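You operate a simulated robot arm through the tools that you are given. There is no shell and no other tool. Be economical: measure what you need, move in short steps, check, and stop when the job is done.

You are at the controls of a simulated two-armed robot. One attempt, no reset.

JOB
Wipe up the spill on the top of the steel bench with the cloth and put it back.

Only the result counts: the job must be done as asked and must still hold three seconds after the hand-in. Knocking over, shifting, dropping, spilling or breaking anything else fails it. Flat cloth is picked up by pressing the open fingertips on it (5 to 10 N) and closing them slowly along it; thin cloth reads only 2 to 8 mm in the jaws.

ROBOT AND FRAMES
Two 7-joint arms with three-finger grippers on one trunk, on a base that drives. Base frame: it is fixed to the floor where the robot stands at the start and does not move with it; the origin is under the middle of the robot, x ahead of it, y to its left, z up; the surface under the hand at the start is at about z = 0.86. Readings come in m, rad, newtons and seconds.
The left shoulder is at the start at [0.042, 0.154, 1.007], the right one opposite. With the tool pointing down near the work surface each hand reaches from about 0.1 to 0.62 m from the robot's upright axis, wherever it stands, measured 20 degrees to its own side. Payload 2.69 kg a hand.
Tool frame (each hand has its own): the origin (TCP) lies between the finger pads and is the grasp point; the fingertips stand 0.029 m ahead of it; z points along the fingers, y is the line along which they close. Largest opening 0.12 m; the body of the gripper starts 0.078 m behind the TCP.
Orientation is that of the tool frame in the base frame, as a unit quaternion [w, x, y, z]. With the fingers straight down and closing along the base's y, the tool's x points along the base's -x, its y along +y and its z along -z.

CONTROLS
- The arms move only by the tool step_arm. It takes "left_commands", "right_commands" or both (then of equal length, played together; a hand with none holds still); each is a list of rows, each a list of 3 entries, a list of its own where there are three numbers: the shift along the tool's x, y, z in m, then the turn, a rotation vector about the tool's x, y, z in rad, then the opening, from 0 (shut) to 1 (fully open). In form: [[[tx, ty, tz], [wx, wy, wz], claw], ...]. A call has 1 to 12 rows; each row is the pose to reach, as a shift and turn from the pose commanded when the call began, along the tool's axes at that moment. A row lasts 0.2 s, in which the tool goes at most 0.05 m and 0.15 rad; a call with a longer step from one row to the next is refused whole, and so is a gripper value outside its range. A pose out of reach is approached as far as the arm can. The call stops where the force on the tool passes 40 N (or 10 N more than at its start, if that is more) or the arm is blocked; 0.2 s more then pass. Each finger halts on what it meets, pressing with about 45 N; the grip force reading is that of the motor and also rises with nothing between the fingers. The clock runs only during rows and for 0.2 s after the last one: add rows that repeat a pose to give the fingers time. It gives the time, the measured TCP pose, the force on the tool (base axes), the opening and the grip force at its end, in the units of the frame above (readings bear some noise), with the torque about the TCP (base axes, N m) and any sound that the robot's microphone picked up, and new pictures: "views" is both (left out), scene, wrist or none (wrist: the cameras of the hands that moved).
- Cameras (640 x 400 px; columns grow to the right, rows downward): "scene" is now at [0.1522, -0.0058, 1.1645]; the picture's right is [-0.05, -1.00, 0.00], its down [-0.50, 0.03, -0.86] and it looks along [0.86, -0.05, -0.50] (base axes); focal length 235 px, centre (320, 200). "left" rides on the left gripper at [0.063, 0, -0.104] in its tool frame; the picture's right is [0.00, 1.00, 0.00], its down [-0.83, 0.00, -0.56] and it looks along [-0.56, 0.00, 0.83] (tool axes); focal length 275 px, centre (320, 200). "right" rides on the right gripper at [0.063, 0, -0.104] in its tool frame; the picture's right is [0.00, 1.00, 0.00], its down [-0.83, 0.00, -0.56] and it looks along [-0.56, 0.00, 0.83] (tool axes); focal length 275 px, centre (320, 200). There is no depth. A picture from a camera that has moved, and an enlarged one, comes with that camera's place and axes in the base frame and with its lens.
- slide_trunk(by): slides the trunk up (or, below 0, down) by that many m; the arms and the scene camera ride with it, the base frame stays. It gives what a move gives, with no picture.
- base_move(legs): drives the robot by 1 to 6 legs, each [ahead, left, turn to the left] in m, m and rad, along the robot's own axes; the way and the turn of a leg run together, so that a leg with both is an arc; at most 1.5 m and 3.142 rad a leg. The arms and the cameras ride along, it lands a little off, and it stops where it bumps. It gives what a move gives, and a new picture of the scene camera.
- head_to(pan, tilt): turns the head with the scene camera to pan (to the left, within 1.396 rad either way) and tilt (down, from -0.506 to 1.204), counted from straight ahead of the robot. It gives what a move gives, and a new picture of the scene camera.
- close_up(camera, box): a new picture of the part [left, top, right, bottom] of that camera's present view, enlarged. It takes no simulated time.
- sign_off(): hands the job in; it is judged then, once.

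Go step by step. Nothing tells you exact positions but the pictures and the camera data: compare them with the known pose of the tool, close in by small moves and look again before you grip or let go. The budget is 120 turns and 260 pictures, counting those below and the enlarged ones. Unless the task says otherwise, let go and move clear before handing in, and close with one line.

The tools are called after "Request:" as a command line: name --argument value ..., lists and objects as JSON in quotes. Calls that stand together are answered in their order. step_arm: Moves the arms, as the interface text tells. Its arguments: {"type":"object","properties":{"left_commands":{"type":"array"},"right_commands":{"type":"array"},"views":{"type":"string","enum":["both","scene","wrist","none"]}},"required":[]} The other tools are called the same way: slide_trunk (by) slides the trunk up or down; base_move (legs) drives the base; head_to (pan, tilt) turns the head that bears the scene camera; close_up (camera, box) takes an enlarged picture of a part of a camera's view; sign_off () hands the job in.

At the start:

```text
clock: 0.0
left_eef_pos: [0.4338, 0.216, 1.0571]
left_tcp_rot: [0.001, 0.0, 1.0, 0.0]
left_force: [-0.7, -0.4, 0.3]
left_moment: [-0.02, 0.01, 0.03]
left_gripper_width: 0.1199
left_grip_force: 0.0
right_eef_pos: [0.4004, -0.159, 1.0499]
right_tcp_rot: [0.0, 0.0, 1.0, 0.0]
right_force: [-0.1, -0.5, 0.3]
right_moment: [0.0, -0.02, 0.0]
right_gripper_width: 0.1199
right_grip_force: 0.0
trunk travel left (down, up): [-0.375, 0.063]
robot x, y, heading: [-0.0005, -0.0003, -0.003]
head pan, tilt: [-0.054, 0.529]
```

scene: 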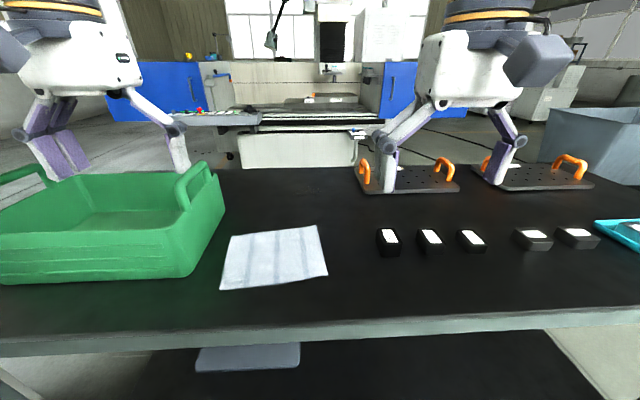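
right: 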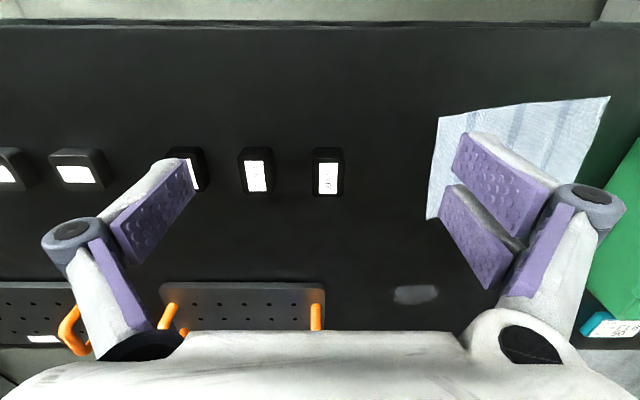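
left: 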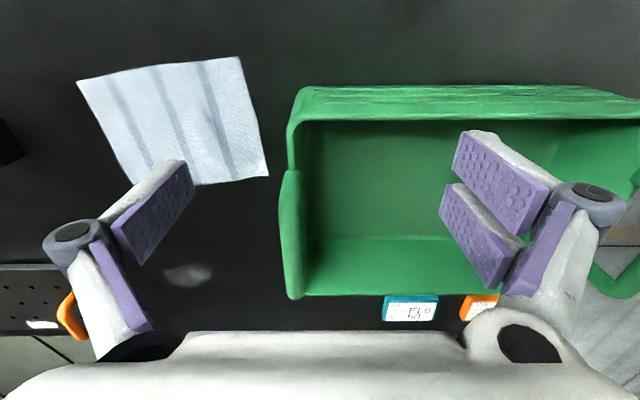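

I see a white cloth on the dark bench near (0.5, 0.1) and a faint pale smear that both wrist cameras put at about (0.725, 0.0). I'll enlarge these views before moving.

Request:
close_up --camera "scene" --box '[200, 150, 400, 300]'

Request:
close_up --camera "right" --box '[340, 60, 640, 330]'

Request:
close_up --camera "left" --box '[60, 30, 320, 330]'

Request:
close_up --camera "scene" --box '[130, 50, 450, 200]'

```text
2.67 times, centred on (300, 225) of scene
camera zoom: at [0.1522, -0.0058, 1.1645], right [-0.05, -1.0, 0.0], down [-0.5, 0.03, -0.86], along [0.86, -0.05, -0.5], focal length 627 px, centre (373, 133)
```

zoom: 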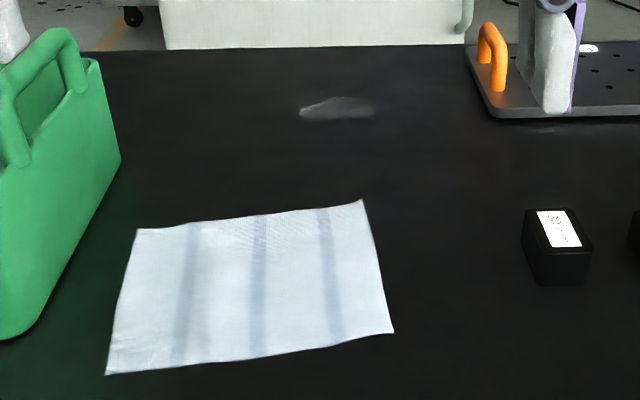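

```text
1.48 times, centred on (490, 195) of right
camera zoom: at [0.3376, -0.1594, 1.151], right [0.0, 1.0, 0.0], down [0.83, 0.0, 0.56], along [0.56, 0.0, -0.83], focal length 408 px, centre (68, 207)
```

zoom: 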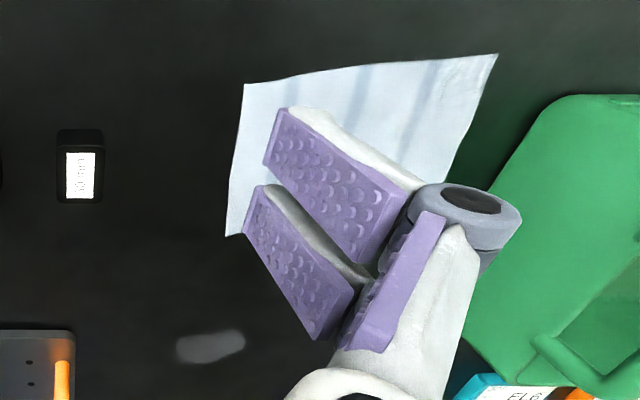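

```text
1.33 times, centred on (190, 180) of left
camera zoom: at [0.3699, 0.2163, 1.161], right [0.0, 1.0, 0.0], down [0.83, 0.0, 0.56], along [0.56, 0.0, -0.83], focal length 367 px, centre (493, 227)
```

zoom: 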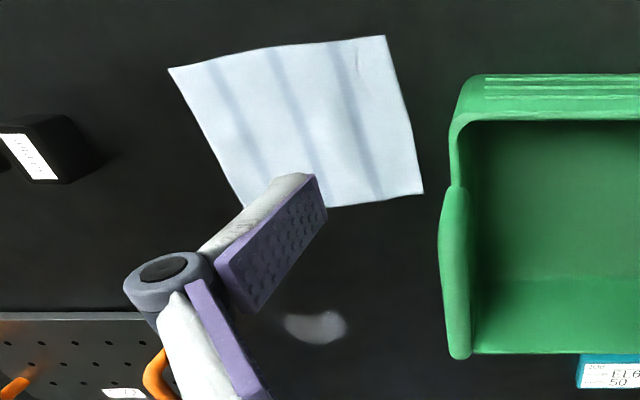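

```text
2.00 times, centred on (290, 125) of scene
camera zoom: at [0.1522, -0.0058, 1.1645], right [-0.05, -1.0, 0.0], down [-0.5, 0.03, -0.86], along [0.86, -0.05, -0.5], focal length 470 px, centre (380, 350)
```

zoom: 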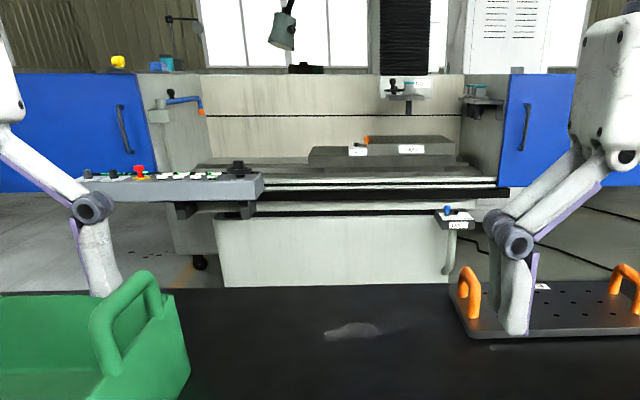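

The spill is at about x 0.70–0.76, y −0.04–0.04. The cloth corners are roughly (0.54, 0.15), (0.57, −0.02), (0.43, −0.035) and (0.40, 0.135). The spill is out of reach from here, so I look down to check the clearance for driving closer.

Request:
head_to --pan 0 --tilt 1.2

```text
clock: 1.1
left_eef_pos: [0.4333, 0.2168, 1.0569]
left_tcp_rot: [0.001, 0.0, 1.0, 0.0]
left_force: [0.6, 0.2, 1.1]
left_moment: [-0.01, -0.04, 0.02]
left_gripper_width: 0.1202
left_grip_force: 0.0
right_eef_pos: [0.3989, -0.1593, 1.0494]
right_tcp_rot: [0.0, 0.0, 1.0, 0.0]
right_force: [0.8, 0.5, 0.0]
right_moment: [-0.01, 0.0, 0.02]
right_gripper_width: 0.1199
right_grip_force: 0.2
trunk travel left (down, up): [-0.375, 0.063]
robot x, y, heading: [-0.0009, 0.001, 0.001]
head pan, tilt: [0.0, 1.201]
camera scene: at [0.118, -0.001, 1.1135], right [0.0, -1.0, 0.0], down [-0.93, 0.0, -0.36], along [0.36, 0.0, -0.93], focal length 235 px, centre (320, 200)
```

scene: 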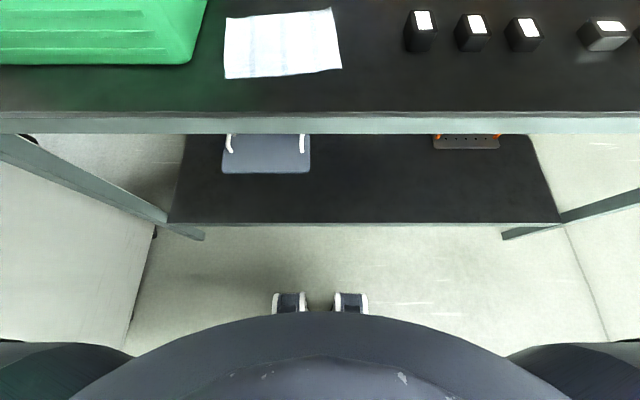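

The bench edge is at x≈0.34 and the robot's front at about 0.10, so there is room to drive ahead about 0.18 m. First I move the left hand inward, clear of the green bin.

Request:
step_arm --left_commands '[[[0, 0, -0.045], [0, 0, 0], 1], [[0, -0.045, -0.045], [0, 0, 0], 1], [[0, -0.09, -0.045], [0, 0, 0], 1], [[0, -0.135, -0.045], [0, 0, 0], 1], [[0, -0.155, -0.045], [0, 0, 0], 1]]' --views "none"

Request:
base_move --legs '[[0.18, 0, 0]]'

Request:
head_to --pan 0 --tilt 0.8

```text
clock: 2.2
left_eef_pos: [0.4344, 0.0599, 1.1036]
left_tcp_rot: [0.001, 0.001, 1.0, 0.0]
left_force: [0.4, -0.4, -0.3]
left_moment: [-0.01, -0.01, 0.04]
left_gripper_width: 0.12
left_grip_force: 0.1
right_eef_pos: [0.3993, -0.1589, 1.0483]
right_tcp_rot: [0.0, 0.0, 1.0, 0.0]
right_force: [-0.4, -0.8, -0.3]
right_moment: [0.01, 0.0, -0.01]
right_gripper_width: 0.1201
right_grip_force: 0.1
trunk travel left (down, up): [-0.375, 0.063]
robot x, y, heading: [-0.0023, -0.0013, 0.002]
head pan, tilt: [0.0, 1.201]
```

```text
clock: 3.8
left_eef_pos: [0.6131, 0.0611, 1.1014]
left_tcp_rot: [-0.001, 0.002, 1.0, 0.0]
left_force: [-0.1, -0.2, -0.6]
left_moment: [0.0, -0.02, -0.01]
left_gripper_width: 0.12
left_grip_force: 0.0
right_eef_pos: [0.5786, -0.1606, 1.0476]
right_tcp_rot: [0.0, 0.001, 1.0, 0.0]
right_force: [1.0, -0.1, -0.3]
right_moment: [0.03, 0.03, -0.03]
right_gripper_width: 0.1201
right_grip_force: 0.2
trunk travel left (down, up): [-0.375, 0.063]
robot x, y, heading: [0.1749, -0.0021, -0.0]
head pan, tilt: [0.0, 1.201]
camera scene: at [0.2973, -0.0012, 1.1133], right [0.0, -1.0, 0.0], down [-0.93, 0.0, -0.36], along [0.36, 0.0, -0.93], focal length 235 px, centre (320, 200)
```

scene: 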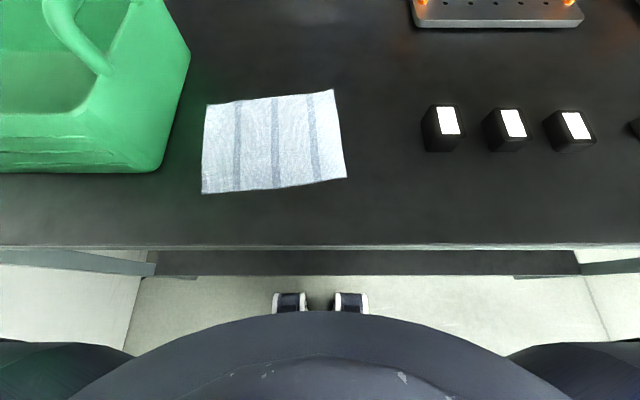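

```text
clock: 4.6
left_eef_pos: [0.6124, 0.0612, 1.1017]
left_tcp_rot: [0.001, 0.001, 1.0, 0.0]
left_force: [0.6, 0.1, -0.6]
left_moment: [0.01, 0.0, -0.01]
left_gripper_width: 0.1199
left_grip_force: 0.0
right_eef_pos: [0.5772, -0.1594, 1.0495]
right_tcp_rot: [0.0, 0.001, 1.0, -0.001]
right_force: [0.5, 1.3, 0.7]
right_moment: [-0.05, -0.02, 0.02]
right_gripper_width: 0.1202
right_grip_force: 0.0
trunk travel left (down, up): [-0.375, 0.063]
robot x, y, heading: [0.1805, -0.0001, -0.0]
head pan, tilt: [0.0, 0.799]
camera scene: at [0.3214, -0.0013, 1.1411], right [0.0, -1.0, 0.0], down [-0.72, 0.0, -0.7], along [0.7, 0.0, -0.72], focal length 235 px, centre (320, 200)
```

scene: 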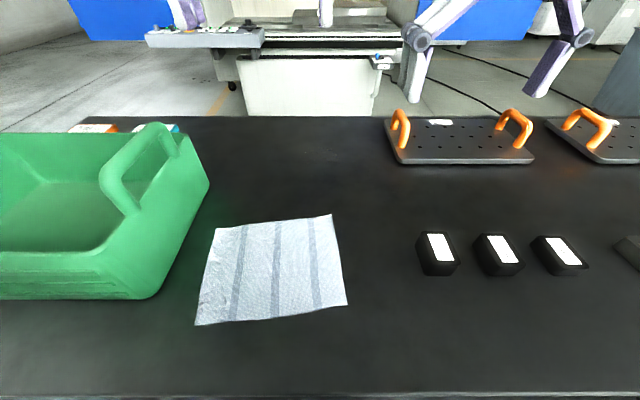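

The cloth corners check out from the new pose, with its centre near (0.48, 0.06). I bring the left hand with part-open fingers over the cloth's far part at (0.515, 0.065) and move the right hand aside.

Request:
step_arm --left_commands '[[[0.03, 0.001, 0.0], [0, 0, 0], 0.6], [[0.07, 0.002, 0.02], [0, 0, 0], 0.4], [[0.097, 0.004, 0.05], [0, 0, 0], 0.35], [[0.097, 0.004, 0.09], [0, 0, 0], 0.35], [[0.097, 0.004, 0.13], [0, 0, 0], 0.35], [[0.097, 0.004, 0.165], [0, 0, 0], 0.35], [[0.097, 0.004, 0.165], [0, 0, 0], 0.35]]' --right_commands '[[[0, -0.03, 0.0], [0, 0, 0], 1], [[0.0, -0.06, 0], [0, 0, 0], 1], [[0.03, -0.09, 0], [0, 0, 0], 1], [[0.06, -0.12, 0], [0, 0, 0], 1], [[0.08, -0.15, 0], [0, 0, 0], 1], [[0.08, -0.15, 0], [0, 0, 0], 1], [[0.08, -0.15, 0], [0, 0, 0], 1]]'

```text
clock: 6.2
left_eef_pos: [0.5152, 0.0657, 0.9364]
left_tcp_rot: [0.001, 0.0, 1.0, 0.0]
left_force: [-0.3, 0.2, -0.1]
left_moment: [-0.05, -0.05, -0.01]
left_gripper_width: 0.042
left_grip_force: 0.0
right_eef_pos: [0.4967, -0.3093, 1.0483]
right_tcp_rot: [0.0, 0.001, 1.0, 0.0]
right_force: [-0.3, 0.4, 0.2]
right_moment: [-0.03, -0.02, 0.01]
right_gripper_width: 0.1201
right_grip_force: 0.1
trunk travel left (down, up): [-0.375, 0.063]
robot x, y, heading: [0.1781, 0.0026, -0.005]
head pan, tilt: [0.0, 0.799]
camera scene: at [0.3212, -0.0013, 1.1412], right [0.0, -1.0, 0.0], down [-0.72, 0.0, -0.7], along [0.7, 0.0, -0.72], focal length 235 px, centre (320, 200)
camera right: at [0.4357, -0.3098, 1.1513], right [0.0, 1.0, 0.0], down [0.83, 0.0, 0.56], along [0.56, 0.0, -0.83], focal length 275 px, centre (320, 200)
camera left: at [0.4517, 0.065, 1.0404], right [0.01, 1.0, 0.0], down [0.83, 0.0, 0.56], along [0.56, 0.0, -0.83], focal length 275 px, centre (320, 200)
```

scene: 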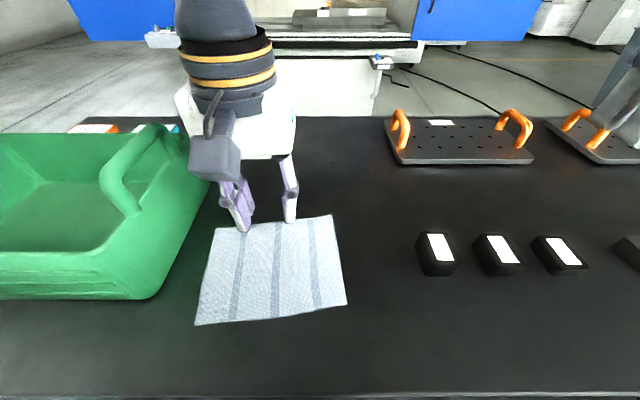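
right: 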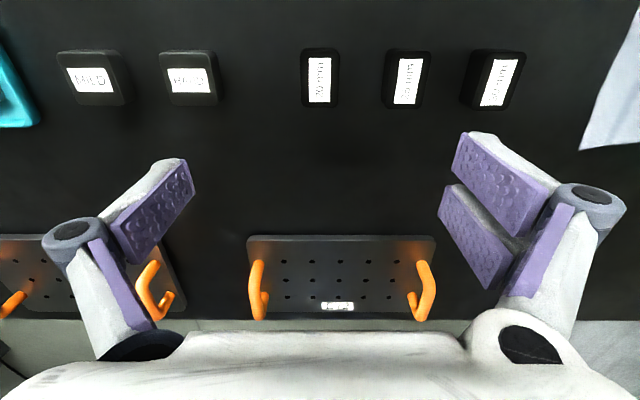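
left: 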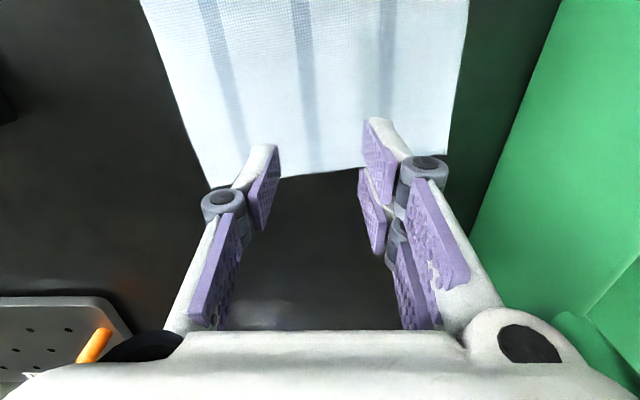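

The far edge of the cloth is at x≈0.543 and the fingertips are about 28 mm inside it. I now descend to just above the cloth.

Request:
step_arm --left_commands '[[[0, 0, 0.02], [0, 0, 0], 0.35], [[0, 0, 0.04], [0, 0, 0], 0.35], [[0, 0, 0.044], [0, 0, 0], 0.35]]' --views "wrist"

```text
clock: 7.0
left_eef_pos: [0.5157, 0.065, 0.8934]
left_tcp_rot: [0.001, 0.001, 1.0, 0.0]
left_force: [0.0, 0.1, -0.3]
left_moment: [-0.05, 0.02, -0.03]
left_gripper_width: 0.042
left_grip_force: 0.1
right_eef_pos: [0.4979, -0.3088, 1.0482]
right_tcp_rot: [0.0, 0.001, 1.0, 0.0]
right_force: [-0.1, 0.4, -0.3]
right_moment: [0.03, 0.01, 0.02]
right_gripper_width: 0.1199
right_grip_force: 0.0
trunk travel left (down, up): [-0.375, 0.063]
robot x, y, heading: [0.1784, 0.0025, -0.0]
head pan, tilt: [0.0, 0.799]
camera left: at [0.4518, 0.0653, 0.997], right [0.01, 1.0, 0.0], down [0.83, 0.0, 0.56], along [0.56, 0.0, -0.83], focal length 275 px, centre (320, 200)
```

left: 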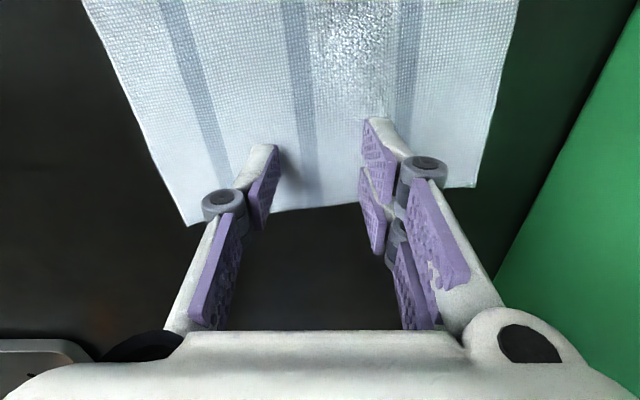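

The fingertips are about 4 mm above the cloth. I lower until there is a light press.

Request:
step_arm --left_commands '[[[0, 0, 0.003], [0, 0, 0], 0.35], [[0, 0, 0.004], [0, 0, 0], 0.35]]' --views "none"

```text
clock: 7.6
left_eef_pos: [0.5157, 0.0647, 0.8894]
left_tcp_rot: [0.0, 0.001, 1.0, 0.0]
left_force: [0.4, -0.4, 2.1]
left_moment: [0.05, -0.05, 0.0]
left_gripper_width: 0.042
left_grip_force: 0.1
right_eef_pos: [0.4976, -0.3098, 1.0488]
right_tcp_rot: [0.0, 0.001, 1.0, 0.0]
right_force: [-0.3, -0.4, 0.8]
right_moment: [0.0, 0.03, -0.03]
right_gripper_width: 0.12
right_grip_force: 0.0
trunk travel left (down, up): [-0.375, 0.063]
robot x, y, heading: [0.1782, 0.0016, 0.005]
head pan, tilt: [0.0, 0.799]
```

Request:
step_arm --left_commands '[[[0, 0, 0.002], [0, 0, 0], 0.35]]' --views "none"

```text
clock: 8.0
left_eef_pos: [0.5156, 0.0646, 0.8886]
left_tcp_rot: [0.003, 0.002, 1.0, -0.001]
left_force: [0.9, 1.7, 22.6]
left_moment: [0.42, 0.05, -0.03]
left_gripper_width: 0.043
left_grip_force: 0.6
right_eef_pos: [0.4961, -0.3099, 1.0498]
right_tcp_rot: [0.0, 0.001, 1.0, 0.0]
right_force: [0.8, -0.4, 0.4]
right_moment: [0.02, -0.03, 0.01]
right_gripper_width: 0.12
right_grip_force: 0.1
trunk travel left (down, up): [-0.375, 0.063]
robot x, y, heading: [0.1783, -0.0033, -0.006]
head pan, tilt: [0.0, 0.799]
```

The press reads 22.6 N, which is too much, so I back off about 1.3 mm.

Request:
step_arm --left_commands '[[[0, 0, -0.0013], [0, 0, 0], 0.35]]' --views "none"

```text
clock: 8.4
left_eef_pos: [0.5161, 0.0642, 0.8896]
left_tcp_rot: [0.002, 0.001, 1.0, -0.001]
left_force: [2.1, 0.1, 19.6]
left_moment: [0.19, -0.06, -0.06]
left_gripper_width: 0.0413
left_grip_force: 0.0
right_eef_pos: [0.497, -0.3096, 1.0492]
right_tcp_rot: [0.001, 0.001, 1.0, 0.0]
right_force: [-0.4, -0.2, 0.8]
right_moment: [-0.03, -0.06, -0.03]
right_gripper_width: 0.1201
right_grip_force: 0.2
trunk travel left (down, up): [-0.375, 0.063]
robot x, y, heading: [0.1796, -0.0003, 0.0]
head pan, tilt: [0.0, 0.799]
```

Request:
step_arm --left_commands '[[[0, 0, -0.001], [0, 0, 0], 0.35]]' --views "none"

```text
clock: 8.8
left_eef_pos: [0.5165, 0.0653, 0.8885]
left_tcp_rot: [0.0, 0.002, 1.0, 0.0]
left_force: [1.0, -0.3, 11.0]
left_moment: [0.09, -0.05, 0.01]
left_gripper_width: 0.043
left_grip_force: 0.1
right_eef_pos: [0.497, -0.3092, 1.0487]
right_tcp_rot: [0.0, 0.001, 1.0, -0.001]
right_force: [-0.7, 0.6, -0.4]
right_moment: [0.01, -0.03, 0.02]
right_gripper_width: 0.1198
right_grip_force: 0.1
trunk travel left (down, up): [-0.375, 0.063]
robot x, y, heading: [0.1795, 0.0009, -0.002]
head pan, tilt: [0.0, 0.799]
```

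Now 11 N. I ease off a touch more and close slowly.

Request:
step_arm --left_commands '[[[0, 0, -0.0003], [0, 0, 0], 0.33], [[0, 0, -0.0003], [0, 0, 0], 0.3], [[0, 0, -0.0003], [0, 0, 0], 0.27], [[0, 0, -0.0003], [0, 0, 0], 0.24], [[0, 0, -0.0003], [0, 0, 0], 0.21], [[0, 0, -0.0003], [0, 0, 0], 0.18], [[0, 0, -0.0003], [0, 0, 0], 0.15], [[0, 0, -0.0003], [0, 0, 0], 0.12], [[0, 0, -0.0003], [0, 0, 0], 0.09], [[0, 0, -0.0003], [0, 0, 0], 0.06], [[0, 0, -0.0003], [0, 0, 0], 0.03], [[0, 0, -0.0003], [0, 0, 0], 0]]' --views "wrist"

```text
clock: 11.4
left_eef_pos: [0.5155, 0.065, 0.8896]
left_tcp_rot: [0.001, 0.0, 1.0, 0.0]
left_force: [0.4, -0.7, 0.5]
left_moment: [0.02, -0.01, 0.03]
left_gripper_width: 0.0026
left_grip_force: 29.3
right_eef_pos: [0.498, -0.3084, 1.0482]
right_tcp_rot: [0.0, 0.001, 1.0, 0.001]
right_force: [-0.3, 1.4, 0.4]
right_moment: [0.0, -0.01, -0.01]
right_gripper_width: 0.1201
right_grip_force: 0.1
trunk travel left (down, up): [-0.375, 0.063]
robot x, y, heading: [0.1822, 0.0007, -0.0]
head pan, tilt: [0.0, 0.799]
camera left: at [0.452, 0.0651, 0.9937], right [0.01, 1.0, 0.0], down [0.83, 0.0, 0.56], along [0.56, 0.0, -0.83], focal length 275 px, centre (320, 200)
```

left: 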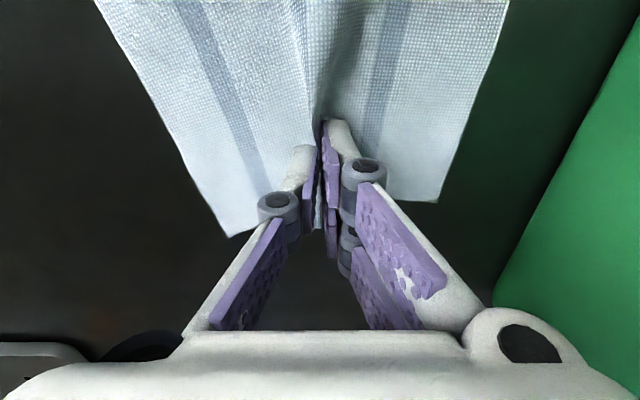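

The cloth is pinched (2.6 mm). I drag it just off the surface towards the near edge of the spill, keeping it trailing flat.

Request:
step_arm --left_commands '[[[0, 0, -0.004], [0, 0, 0], 0], [[-0.025, -0.01, -0.004], [0, 0, 0], 0], [[-0.05, -0.02, -0.004], [0, 0, 0], 0], [[-0.075, -0.03, -0.004], [0, 0, 0], 0], [[-0.1, -0.04, -0.004], [0, 0, 0], 0], [[-0.125, -0.05, -0.004], [0, 0, 0], 0], [[-0.15, -0.06, -0.004], [0, 0, 0], 0], [[-0.17, -0.065, -0.004], [0, 0, 0], 0]]'

```text
clock: 13.2
left_eef_pos: [0.6869, -0.0001, 0.892]
left_tcp_rot: [0.001, 0.0, 1.0, 0.0]
left_force: [0.3, -0.3, -0.9]
left_moment: [0.0, -0.01, 0.02]
left_gripper_width: 0.0037
left_grip_force: 36.2
right_eef_pos: [0.4977, -0.3092, 1.0478]
right_tcp_rot: [0.0, 0.001, 1.0, -0.001]
right_force: [-0.3, 0.5, 0.5]
right_moment: [0.03, -0.02, -0.03]
right_gripper_width: 0.12
right_grip_force: 0.2
trunk travel left (down, up): [-0.375, 0.063]
robot x, y, heading: [0.1787, -0.0006, -0.002]
head pan, tilt: [0.0, 0.799]
camera scene: at [0.3216, -0.0011, 1.1411], right [0.0, -1.0, 0.0], down [-0.72, 0.0, -0.7], along [0.7, 0.0, -0.72], focal length 235 px, centre (320, 200)
camera left: at [0.6221, -0.0002, 0.9973], right [0.01, 1.0, 0.0], down [0.83, 0.0, 0.56], along [0.56, 0.0, -0.83], focal length 275 px, centre (320, 200)
```

scene: 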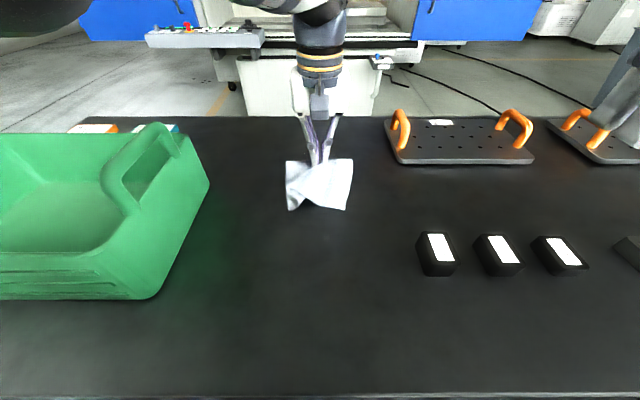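
left: 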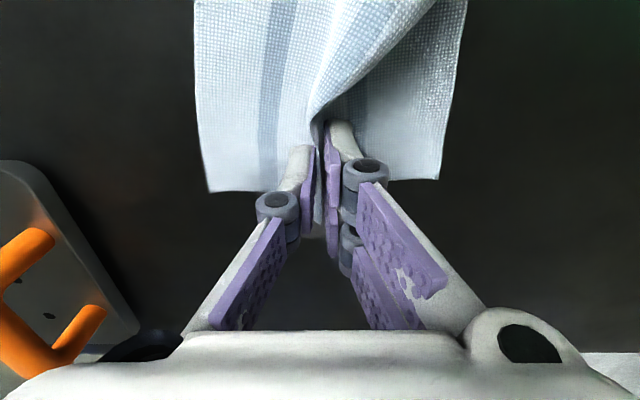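

The cloth now covers the spill's near side. I press and make a first sweep outward.

Request:
step_arm --left_commands '[[[0, 0, 0.004], [0, 0, 0], 0], [[-0.02, 0, 0.0045], [0, 0, 0], 0], [[-0.04, 0, 0.0045], [0, 0, 0], 0], [[-0.06, 0, 0.0045], [0, 0, 0], 0], [[-0.08, 0, 0.0045], [0, 0, 0], 0]]'

```text
clock: 14.4
left_eef_pos: [0.7338, 0.0122, 0.8887]
left_tcp_rot: [0.003, 0.0, 1.0, 0.0]
left_force: [-0.8, 0.8, 13.8]
left_moment: [-0.28, -0.04, -0.03]
left_gripper_width: 0.0037
left_grip_force: 30.3
left hand out of reach, approached as far as the arm can: row 4, 5
right_eef_pos: [0.4962, -0.309, 1.0505]
right_tcp_rot: [0.0, 0.0, 1.0, 0.001]
right_force: [0.0, -0.3, 0.1]
right_moment: [0.04, -0.03, 0.01]
right_gripper_width: 0.1201
right_grip_force: 0.0
trunk travel left (down, up): [-0.375, 0.063]
robot x, y, heading: [0.1794, 0.0018, -0.003]
head pan, tilt: [0.0, 0.799]
camera scene: at [0.3198, -0.0011, 1.1418], right [0.0, -1.0, 0.0], down [-0.72, 0.0, -0.7], along [0.7, 0.0, -0.72], focal length 235 px, centre (320, 200)
camera left: at [0.6698, 0.0115, 0.9913], right [0.0, 1.0, 0.0], down [0.83, 0.0, 0.56], along [0.56, 0.0, -0.83], focal length 275 px, centre (320, 200)
```

scene: 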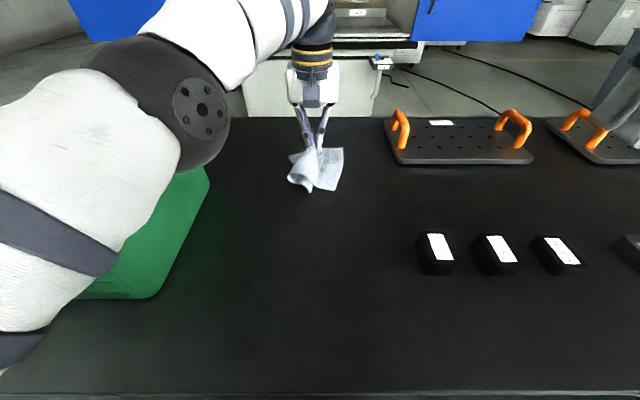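
left: 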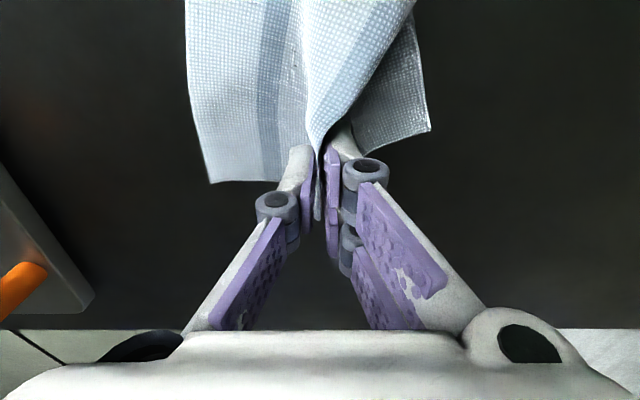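

The left arm runs out of reach at x≈0.734. I lift the cloth slightly and shift the base right and a little forward, so the spill lies in the arm's better range.

Request:
step_arm --left_commands '[[[0.01, 0, -0.02], [0, 0, 0], 0], [[0.04, 0, -0.05], [0, 0, 0], 0], [[0.06, 0, -0.09], [0, 0, 0], 0], [[0.08, 0, -0.12], [0, 0, 0], 0]]' --views "both"

Request:
base_move --legs '[[0, -0.13, 0], [0.025, 0, 0]]'

```text
clock: 15.4
left_eef_pos: [0.6542, 0.0124, 1.0064]
left_tcp_rot: [0.001, 0.0, 1.0, -0.001]
left_force: [-0.3, -1.3, 2.6]
left_moment: [0.05, -0.01, -0.03]
left_gripper_width: 0.0022
left_grip_force: 30.0
right_eef_pos: [0.497, -0.3087, 1.0495]
right_tcp_rot: [0.002, 0.001, 1.0, 0.0]
right_force: [-0.3, 0.1, -0.7]
right_moment: [0.03, 0.02, 0.0]
right_gripper_width: 0.1201
right_grip_force: 0.0
trunk travel left (down, up): [-0.375, 0.063]
robot x, y, heading: [0.1829, -0.0008, -0.0]
head pan, tilt: [0.0, 0.799]
camera scene: at [0.3208, -0.0009, 1.1412], right [0.0, -1.0, 0.0], down [-0.72, 0.0, -0.7], along [0.7, 0.0, -0.72], focal length 235 px, centre (320, 200)
camera left: at [0.5901, 0.0127, 1.1095], right [0.01, 1.0, 0.0], down [0.83, 0.0, 0.56], along [0.56, 0.0, -0.83], focal length 275 px, centre (320, 200)
```

scene: 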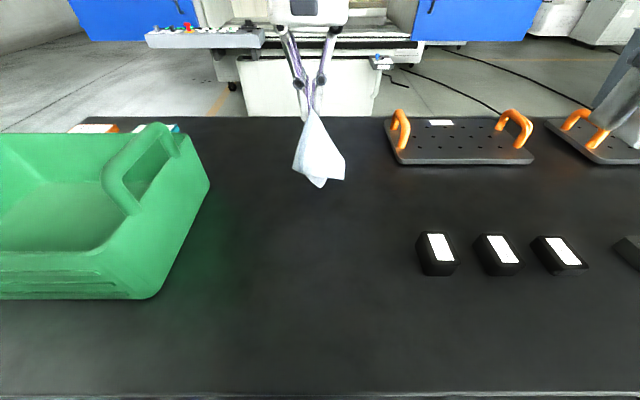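
left: 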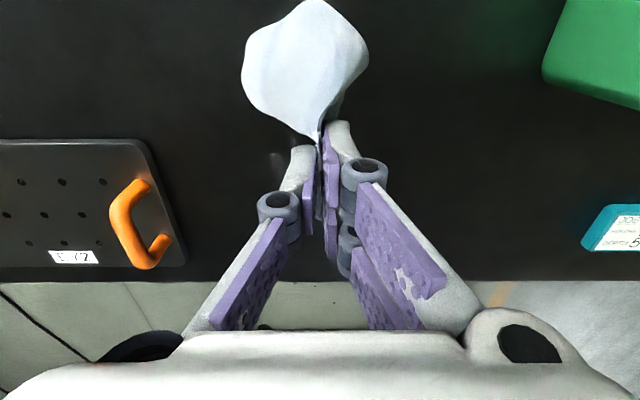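

```text
clock: 17.5
left_eef_pos: [0.6803, -0.1166, 1.0039]
left_tcp_rot: [0.0, 0.001, 1.0, 0.0]
left_force: [0.4, 2.6, -2.0]
left_moment: [0.05, 0.05, 0.0]
left_gripper_width: 0.0037
left_grip_force: 36.0
right_eef_pos: [0.5236, -0.4393, 1.0481]
right_tcp_rot: [-0.001, 0.001, 1.0, 0.0]
right_force: [-0.3, 0.9, -0.5]
right_moment: [0.03, 0.02, 0.0]
right_gripper_width: 0.1202
right_grip_force: 0.1
trunk travel left (down, up): [-0.375, 0.063]
robot x, y, heading: [0.2027, -0.1271, 0.001]
head pan, tilt: [0.0, 0.799]
camera scene: at [0.347, -0.1312, 1.141], right [0.0, -1.0, 0.0], down [-0.72, 0.0, -0.7], along [0.7, 0.0, -0.72], focal length 235 px, centre (320, 200)
```

scene: 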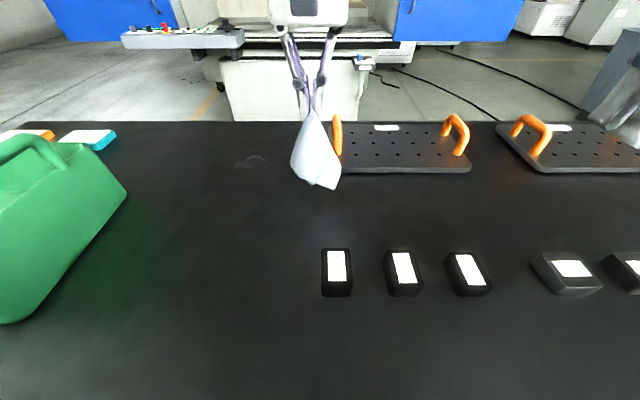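

Part of the spill is wiped and a remnant shows around (250, 160). I zoom in on it.

Request:
close_up --camera "scene" --box '[200, 130, 296, 190]'

```text
6.67 times, centred on (248, 160) of scene
camera zoom: at [0.347, -0.1312, 1.141], right [0.0, -1.0, 0.0], down [-0.72, 0.0, -0.7], along [0.7, 0.0, -0.72], focal length 1566 px, centre (800, 467)
```

zoom: 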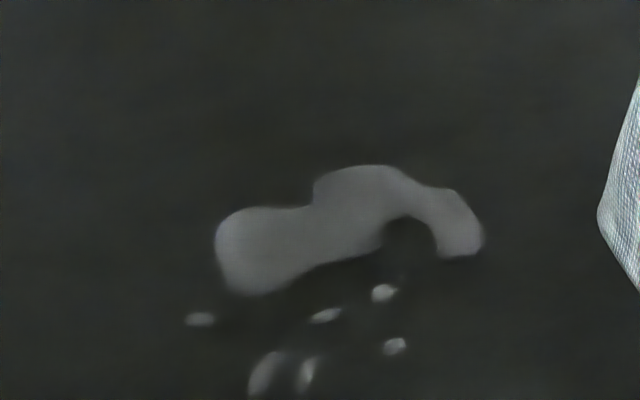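

The remnants span x 0.65–0.755, y ±0.04, and the trailing cloth is what wipes. I bring the cloth to the near side, lower it and drag it outward past the spill.

Request:
step_arm --left_commands '[[[0.01, 0.03, -0.01], [0, 0, 0], 0], [[0.03, 0.07, -0.01], [0, 0, 0], 0], [[0.04, 0.11, 0.0], [0, 0, 0], 0], [[0.04, 0.117, 0.03], [0, 0, 0], 0], [[0.02, 0.117, 0.06], [0, 0, 0], 0], [[0.0, 0.117, 0.09], [0, 0, 0], 0], [[-0.01, 0.117, 0.111], [0, 0, 0], 0], [[-0.02, 0.117, 0.1155], [0, 0, 0], 0]]'

```text
clock: 19.3
left_eef_pos: [0.7007, 0.0006, 0.888]
left_tcp_rot: [0.001, 0.001, 1.0, 0.001]
left_force: [-0.3, 4.6, 1.3]
left_moment: [-0.69, -0.05, -0.02]
left_gripper_width: 0.0013
left_grip_force: 27.9
right_eef_pos: [0.5233, -0.4402, 1.0491]
right_tcp_rot: [-0.001, 0.001, 1.0, 0.001]
right_force: [0.7, -0.3, 0.3]
right_moment: [0.03, -0.04, 0.02]
right_gripper_width: 0.1199
right_grip_force: 0.0
trunk travel left (down, up): [-0.375, 0.063]
robot x, y, heading: [0.204, -0.1286, 0.004]
head pan, tilt: [0.0, 0.799]
camera scene: at [0.346, -0.1313, 1.1412], right [0.0, -1.0, 0.0], down [-0.72, 0.0, -0.7], along [0.7, 0.0, -0.72], focal length 235 px, centre (320, 200)
camera left: at [0.636, 0.0001, 0.9932], right [0.01, 1.0, 0.0], down [0.83, -0.01, 0.56], along [0.56, 0.0, -0.83], focal length 275 px, centre (320, 200)
```

scene: 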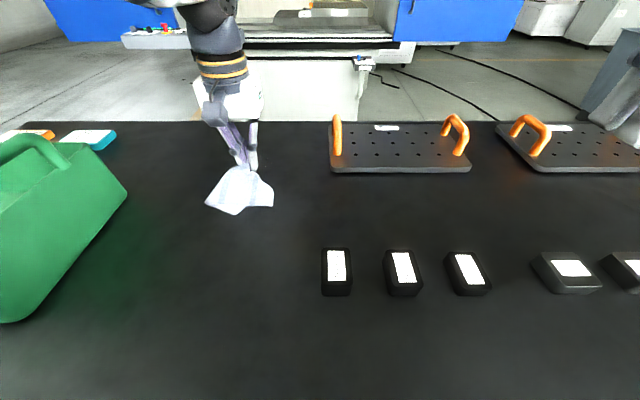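
left: 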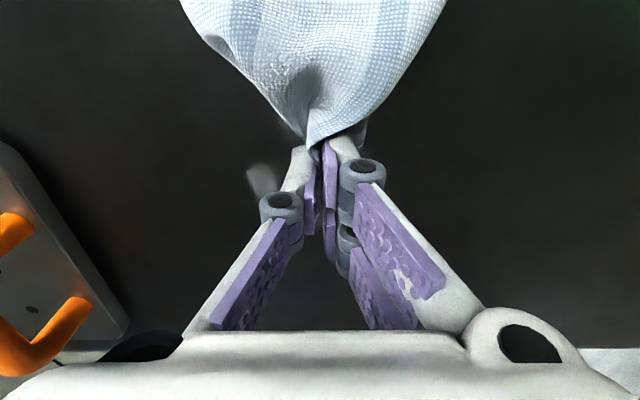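

The cloth trails neatly behind the fingers. I drag it outward to x≈0.80 with a light press.

Request:
step_arm --left_commands '[[[-0.02, 0, 0.0005], [0, 0, 0], 0], [[-0.04, 0, 0.0005], [0, 0, 0], 0], [[-0.06, 0, 0.0005], [0, 0, 0], 0], [[-0.08, 0, 0.0005], [0, 0, 0], 0], [[-0.095, 0, 0.0005], [0, 0, 0], 0]]'

```text
clock: 20.5
left_eef_pos: [0.7909, -0.0006, 0.8897]
left_tcp_rot: [0.002, 0.0, 1.0, 0.0]
left_force: [-0.5, 1.0, 3.6]
left_moment: [0.17, 0.07, -0.04]
left_gripper_width: 0.0031
left_grip_force: 30.2
left hand out of reach, approached as far as the arm can: row 5
right_eef_pos: [0.5222, -0.439, 1.0491]
right_tcp_rot: [0.0, 0.001, 1.0, -0.001]
right_force: [-0.6, 0.1, -0.5]
right_moment: [-0.02, -0.03, -0.01]
right_gripper_width: 0.12
right_grip_force: 0.2
trunk travel left (down, up): [-0.375, 0.063]
robot x, y, heading: [0.2036, -0.1311, -0.003]
head pan, tilt: [0.0, 0.799]
camera scene: at [0.3457, -0.1312, 1.1413], right [0.0, -1.0, 0.0], down [-0.72, 0.0, -0.7], along [0.7, 0.0, -0.72], focal length 235 px, centre (320, 200)
camera left: at [0.7268, -0.0009, 0.9923], right [0.01, 1.0, 0.0], down [0.83, -0.01, 0.56], along [0.56, 0.0, -0.83], focal length 275 px, centre (320, 200)
```

scene: 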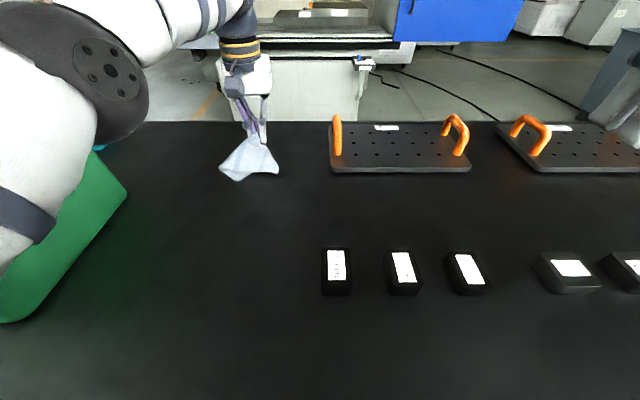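
left: 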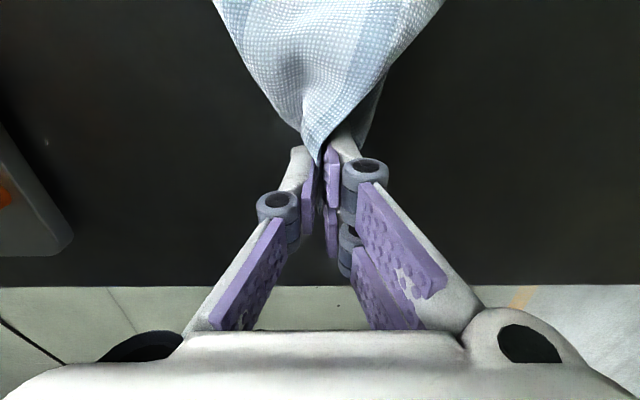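

I add side-to-side strokes while working back a bit, then lift and look.

Request:
step_arm --left_commands '[[[0.01, -0.02, 0.0005], [0, 0, 0], 0], [[0.01, -0.04, 0.0005], [0, 0, 0], 0], [[0.01, 0, 0.0005], [0, 0, 0], 0], [[0.01, 0.04, 0.0005], [0, 0, 0], 0], [[0.035, 0.04, 0.0005], [0, 0, 0], 0], [[0.035, 0.0, 0.0005], [0, 0, 0], 0], [[0.035, -0.04, 0.0005], [0, 0, 0], 0], [[0.035, -0.04, -0.04], [0, 0, 0], 0], [[0.035, -0.04, -0.08], [0, 0, 0], 0], [[0.035, -0.08, -0.12], [0, 0, 0], 0]]'

Request:
close_up --camera "scene" --box '[190, 120, 318, 200]'

```text
refused: row 10 steps farther than a row can; nothing moved
```

```text
5.00 times, centred on (254, 160) of scene
camera zoom: at [0.3457, -0.1312, 1.1413], right [0.0, -1.0, 0.0], down [-0.72, 0.0, -0.7], along [0.7, 0.0, -0.72], focal length 1175 px, centre (650, 400)
```

zoom: 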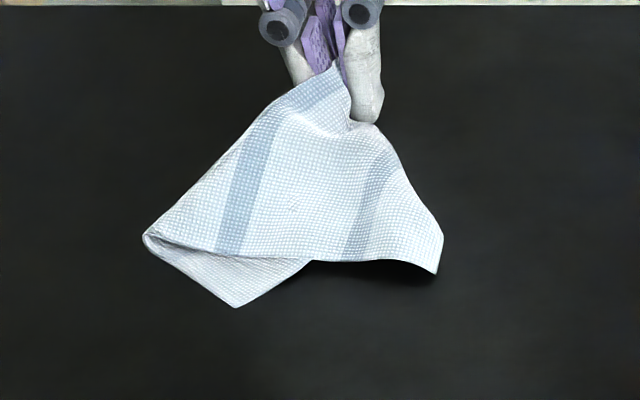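

Request:
step_arm --left_commands '[[[0.01, -0.02, 0.0005], [0, 0, 0], 0], [[0.01, -0.04, 0.0005], [0, 0, 0], 0], [[0.01, 0, 0.0005], [0, 0, 0], 0], [[0.01, 0.04, 0.0005], [0, 0, 0], 0], [[0.035, 0.04, 0.0005], [0, 0, 0], 0], [[0.035, 0.0, 0.0005], [0, 0, 0], 0], [[0.035, -0.04, 0.0005], [0, 0, 0], 0], [[0.035, -0.04, -0.04], [0, 0, 0], 0], [[0.035, -0.04, -0.08], [0, 0, 0], 0], [[0.035, -0.065, -0.115], [0, 0, 0], 0]]'

Request:
close_up --camera "scene" --box '[190, 120, 318, 200]'

```text
clock: 22.7
left_eef_pos: [0.7437, -0.0621, 1.0002]
left_tcp_rot: [0.002, 0.0, 1.0, -0.001]
left_force: [-0.2, -0.8, 0.8]
left_moment: [-0.1, 0.01, 0.04]
left_gripper_width: 0.0016
left_grip_force: 32.1
left hand out of reach, approached as far as the arm can: row 10
right_eef_pos: [0.5228, -0.4393, 1.0484]
right_tcp_rot: [0.001, 0.001, 1.0, 0.0]
right_force: [-0.2, 0.8, 0.2]
right_moment: [0.02, 0.02, 0.01]
right_gripper_width: 0.1198
right_grip_force: 0.0
trunk travel left (down, up): [-0.375, 0.063]
robot x, y, heading: [0.201, -0.1277, -0.003]
head pan, tilt: [0.0, 0.799]
camera scene: at [0.3454, -0.1314, 1.1413], right [0.0, -1.0, 0.0], down [-0.72, 0.0, -0.7], along [0.7, 0.0, -0.72], focal length 235 px, centre (320, 200)
camera left: at [0.6789, -0.0619, 1.1035], right [0.01, 1.0, 0.0], down [0.83, 0.0, 0.56], along [0.56, 0.0, -0.83], focal length 275 px, centre (320, 200)
```

scene: 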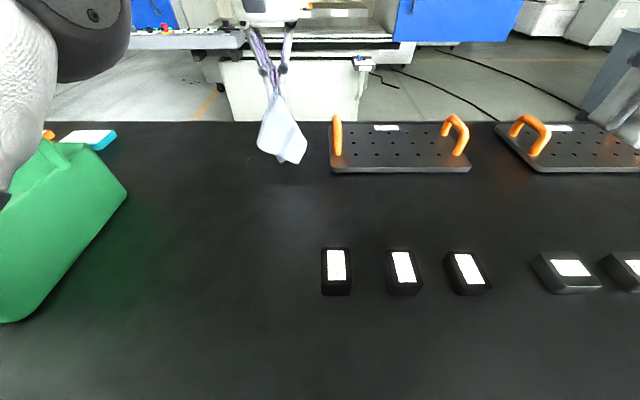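
left: 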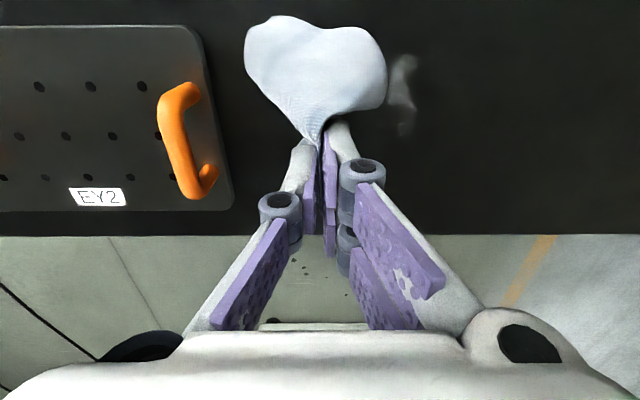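

```text
5.00 times, centred on (254, 160) of scene
camera zoom: at [0.3454, -0.1314, 1.1413], right [0.0, -1.0, 0.0], down [-0.72, 0.0, -0.7], along [0.7, 0.0, -0.72], focal length 1175 px, centre (650, 400)
```

zoom: 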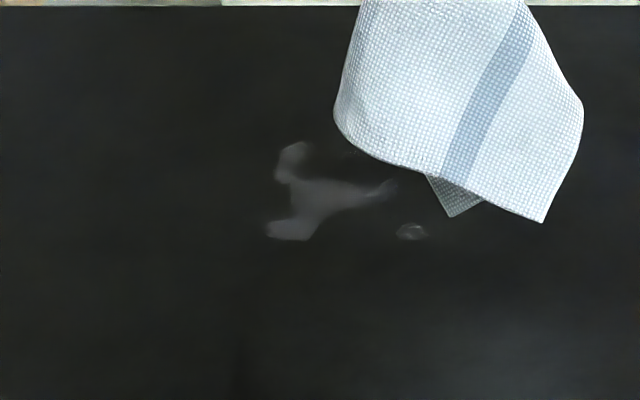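

There's progress, with remnants around (0.71–0.77, −0.04–0.02). I lower again and do dense side-to-side strokes across that area.

Request:
step_arm --left_commands '[[[0.03, 0.01, 0.03], [0, 0, 0], 0], [[0.05, 0.017, 0.07], [0, 0, 0], 0], [[0.05, 0.017, 0.1], [0, 0, 0], 0], [[0.05, 0.017, 0.111], [0, 0, 0], 0]]' --views "none"

```text
clock: 23.7
left_eef_pos: [0.6949, -0.0445, 0.8891]
left_tcp_rot: [0.005, 0.001, 1.0, 0.0]
left_force: [1.3, 4.6, 17.6]
left_moment: [0.37, 0.02, -0.03]
left_gripper_width: 0.0012
left_grip_force: 28.8
right_eef_pos: [0.522, -0.4393, 1.0503]
right_tcp_rot: [0.0, 0.001, 1.0, 0.0]
right_force: [-0.7, -0.1, 0.2]
right_moment: [0.0, -0.01, 0.01]
right_gripper_width: 0.1201
right_grip_force: 0.2
trunk travel left (down, up): [-0.375, 0.063]
robot x, y, heading: [0.2082, -0.1339, -0.007]
head pan, tilt: [0.0, 0.799]
```

Request:
step_arm --left_commands '[[[0, 0.03, -0.0007], [0, 0, 0], 0], [[0, 0.06, -0.0007], [0, 0, 0], 0], [[0, 0.09, -0.0007], [0, 0, 0], 0], [[-0.015, 0.09, -0.0007], [0, 0, 0], 0], [[-0.015, 0.06, -0.0007], [0, 0, 0], 0], [[-0.015, 0.03, -0.0007], [0, 0, 0], 0], [[-0.015, 0.0, -0.0007], [0, 0, 0], 0], [[-0.03, 0.0, -0.0007], [0, 0, 0], 0], [[-0.03, 0.03, -0.0007], [0, 0, 0], 0], [[-0.03, 0.06, -0.0007], [0, 0, 0], 0], [[-0.03, 0.09, -0.0007], [0, 0, 0], 0], [[-0.045, 0.09, -0.0007], [0, 0, 0], 0]]' --views "none"

Request:
step_arm --left_commands '[[[0, -0.03, 0], [0, 0, 0], 0], [[0, -0.06, 0], [0, 0, 0], 0], [[0, -0.09, 0], [0, 0, 0], 0], [[-0.015, -0.09, 0], [0, 0, 0], 0], [[-0.015, -0.06, 0], [0, 0, 0], 0], [[-0.015, -0.03, 0], [0, 0, 0], 0], [[-0.015, 0, 0], [0, 0, 0], 0], [[-0.03, 0.0, 0], [0, 0, 0], 0], [[-0.03, -0.03, 0], [0, 0, 0], 0], [[-0.03, -0.06, 0], [0, 0, 0], 0], [[-0.03, -0.09, 0], [0, 0, 0], 0]]' --views "wrist"

```text
clock: 26.3
left_eef_pos: [0.7383, 0.0468, 0.8886]
left_tcp_rot: [0.001, 0.0, 1.0, 0.001]
left_force: [-1.2, 0.8, 15.3]
left_moment: [-0.05, 0.36, 0.03]
left_gripper_width: 0.0035
left_grip_force: 35.8
right_eef_pos: [0.5227, -0.439, 1.0487]
right_tcp_rot: [0.001, 0.001, 1.0, -0.001]
right_force: [-0.3, -0.9, 0.6]
right_moment: [0.01, 0.03, 0.0]
right_gripper_width: 0.1199
right_grip_force: 0.0
trunk travel left (down, up): [-0.375, 0.063]
robot x, y, heading: [0.2034, -0.1315, -0.003]
head pan, tilt: [0.0, 0.799]
```

```text
clock: 28.7
left_eef_pos: [0.7684, -0.0457, 0.8878]
left_tcp_rot: [0.0, 0.001, 1.0, 0.0]
left_force: [0.7, 3.6, 5.7]
left_moment: [-0.63, 0.12, 0.01]
left_gripper_width: 0.0024
left_grip_force: 35.1
right_eef_pos: [0.5224, -0.4399, 1.049]
right_tcp_rot: [0.0, 0.0, 1.0, 0.0]
right_force: [0.2, -0.4, -0.1]
right_moment: [0.03, 0.01, 0.0]
right_gripper_width: 0.1199
right_grip_force: 0.0
trunk travel left (down, up): [-0.375, 0.063]
robot x, y, heading: [0.2026, -0.131, -0.003]
head pan, tilt: [0.0, 0.799]
camera left: at [0.704, -0.0457, 0.9924], right [0.01, 1.0, 0.0], down [0.83, 0.0, 0.56], along [0.56, 0.0, -0.83], focal length 275 px, centre (320, 200)
```

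left: 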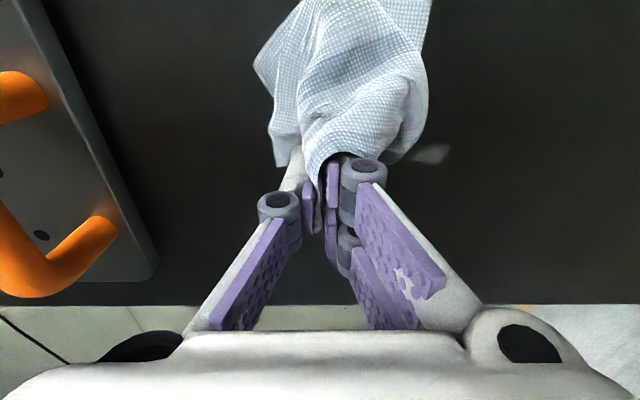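

A small spot remains near (0.763, 0.01). I lift and inspect.

Request:
step_arm --left_commands '[[[0.03, 0, -0.04], [0, 0, 0], 0], [[0.06, 0, -0.08], [0, 0, 0], 0], [[0.08, -0.03, -0.11], [0, 0, 0], 0], [[0.1, -0.06, -0.13], [0, 0, 0], 0]]' --views "wrist"

Request:
close_up --camera "scene" --box '[190, 120, 318, 200]'

```text
clock: 29.7
left_eef_pos: [0.6662, -0.1067, 1.0194]
left_tcp_rot: [-0.001, 0.0, 1.0, -0.001]
left_force: [-0.3, 0.6, -0.3]
left_moment: [0.1, -0.02, 0.0]
left_gripper_width: 0.0035
left_grip_force: 34.3
right_eef_pos: [0.5229, -0.4393, 1.0479]
right_tcp_rot: [0.0, 0.0, 1.0, 0.0]
right_force: [-0.5, -0.7, 0.0]
right_moment: [0.0, -0.02, 0.04]
right_gripper_width: 0.1198
right_grip_force: 0.0
trunk travel left (down, up): [-0.375, 0.063]
robot x, y, heading: [0.2049, -0.1273, -0.001]
head pan, tilt: [0.0, 0.799]
camera left: at [0.6033, -0.1051, 1.1227], right [0.0, 1.0, 0.0], down [0.83, 0.0, 0.56], along [0.56, 0.0, -0.83], focal length 275 px, centre (320, 200)
```

left: 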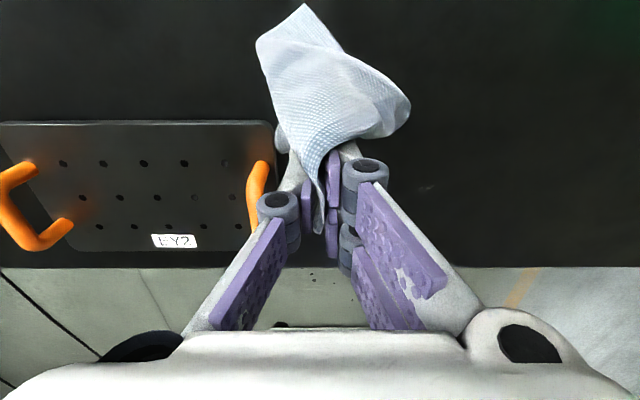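

```text
5.00 times, centred on (254, 160) of scene
camera zoom: at [0.3461, -0.1331, 1.1418], right [-0.02, -1.0, 0.0], down [-0.71, 0.02, -0.7], along [0.7, -0.02, -0.71], focal length 1175 px, centre (650, 400)
```

zoom: 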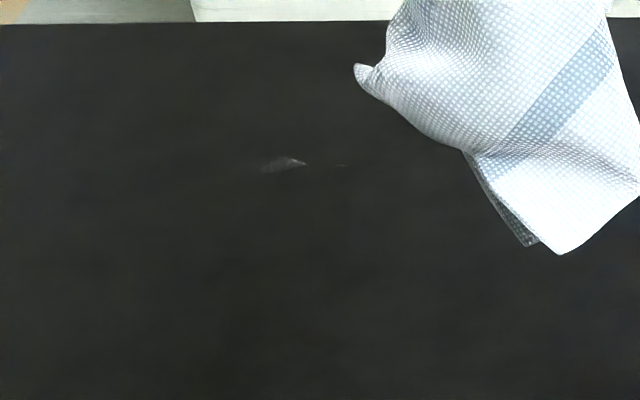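

Only a tiny trace remains near (0.766, 0.0). I do one more pass over x 0.745–0.79.

Request:
step_arm --left_commands '[[[0.0, 0.04, 0.02], [0, 0, 0], 0], [[0.0, 0.077, 0.05], [0, 0, 0], 0], [[-0.03, 0.077, 0.085], [0, 0, 0], 0], [[-0.06, 0.077, 0.115], [0, 0, 0], 0], [[-0.079, 0.077, 0.129], [0, 0, 0], 0]]' --views "none"

```text
clock: 30.9
left_eef_pos: [0.7482, -0.0289, 0.8887]
left_tcp_rot: [0.001, 0.001, 1.0, 0.001]
left_force: [0.3, 0.2, 1.2]
left_moment: [0.03, 0.02, 0.0]
left_gripper_width: 0.0027
left_grip_force: 29.7
right_eef_pos: [0.5227, -0.4386, 1.0492]
right_tcp_rot: [0.0, 0.001, 1.0, 0.0]
right_force: [0.8, -0.1, 0.0]
right_moment: [-0.03, -0.01, 0.01]
right_gripper_width: 0.1199
right_grip_force: 0.0
trunk travel left (down, up): [-0.375, 0.063]
robot x, y, heading: [0.204, -0.1303, -0.009]
head pan, tilt: [0.0, 0.799]
```

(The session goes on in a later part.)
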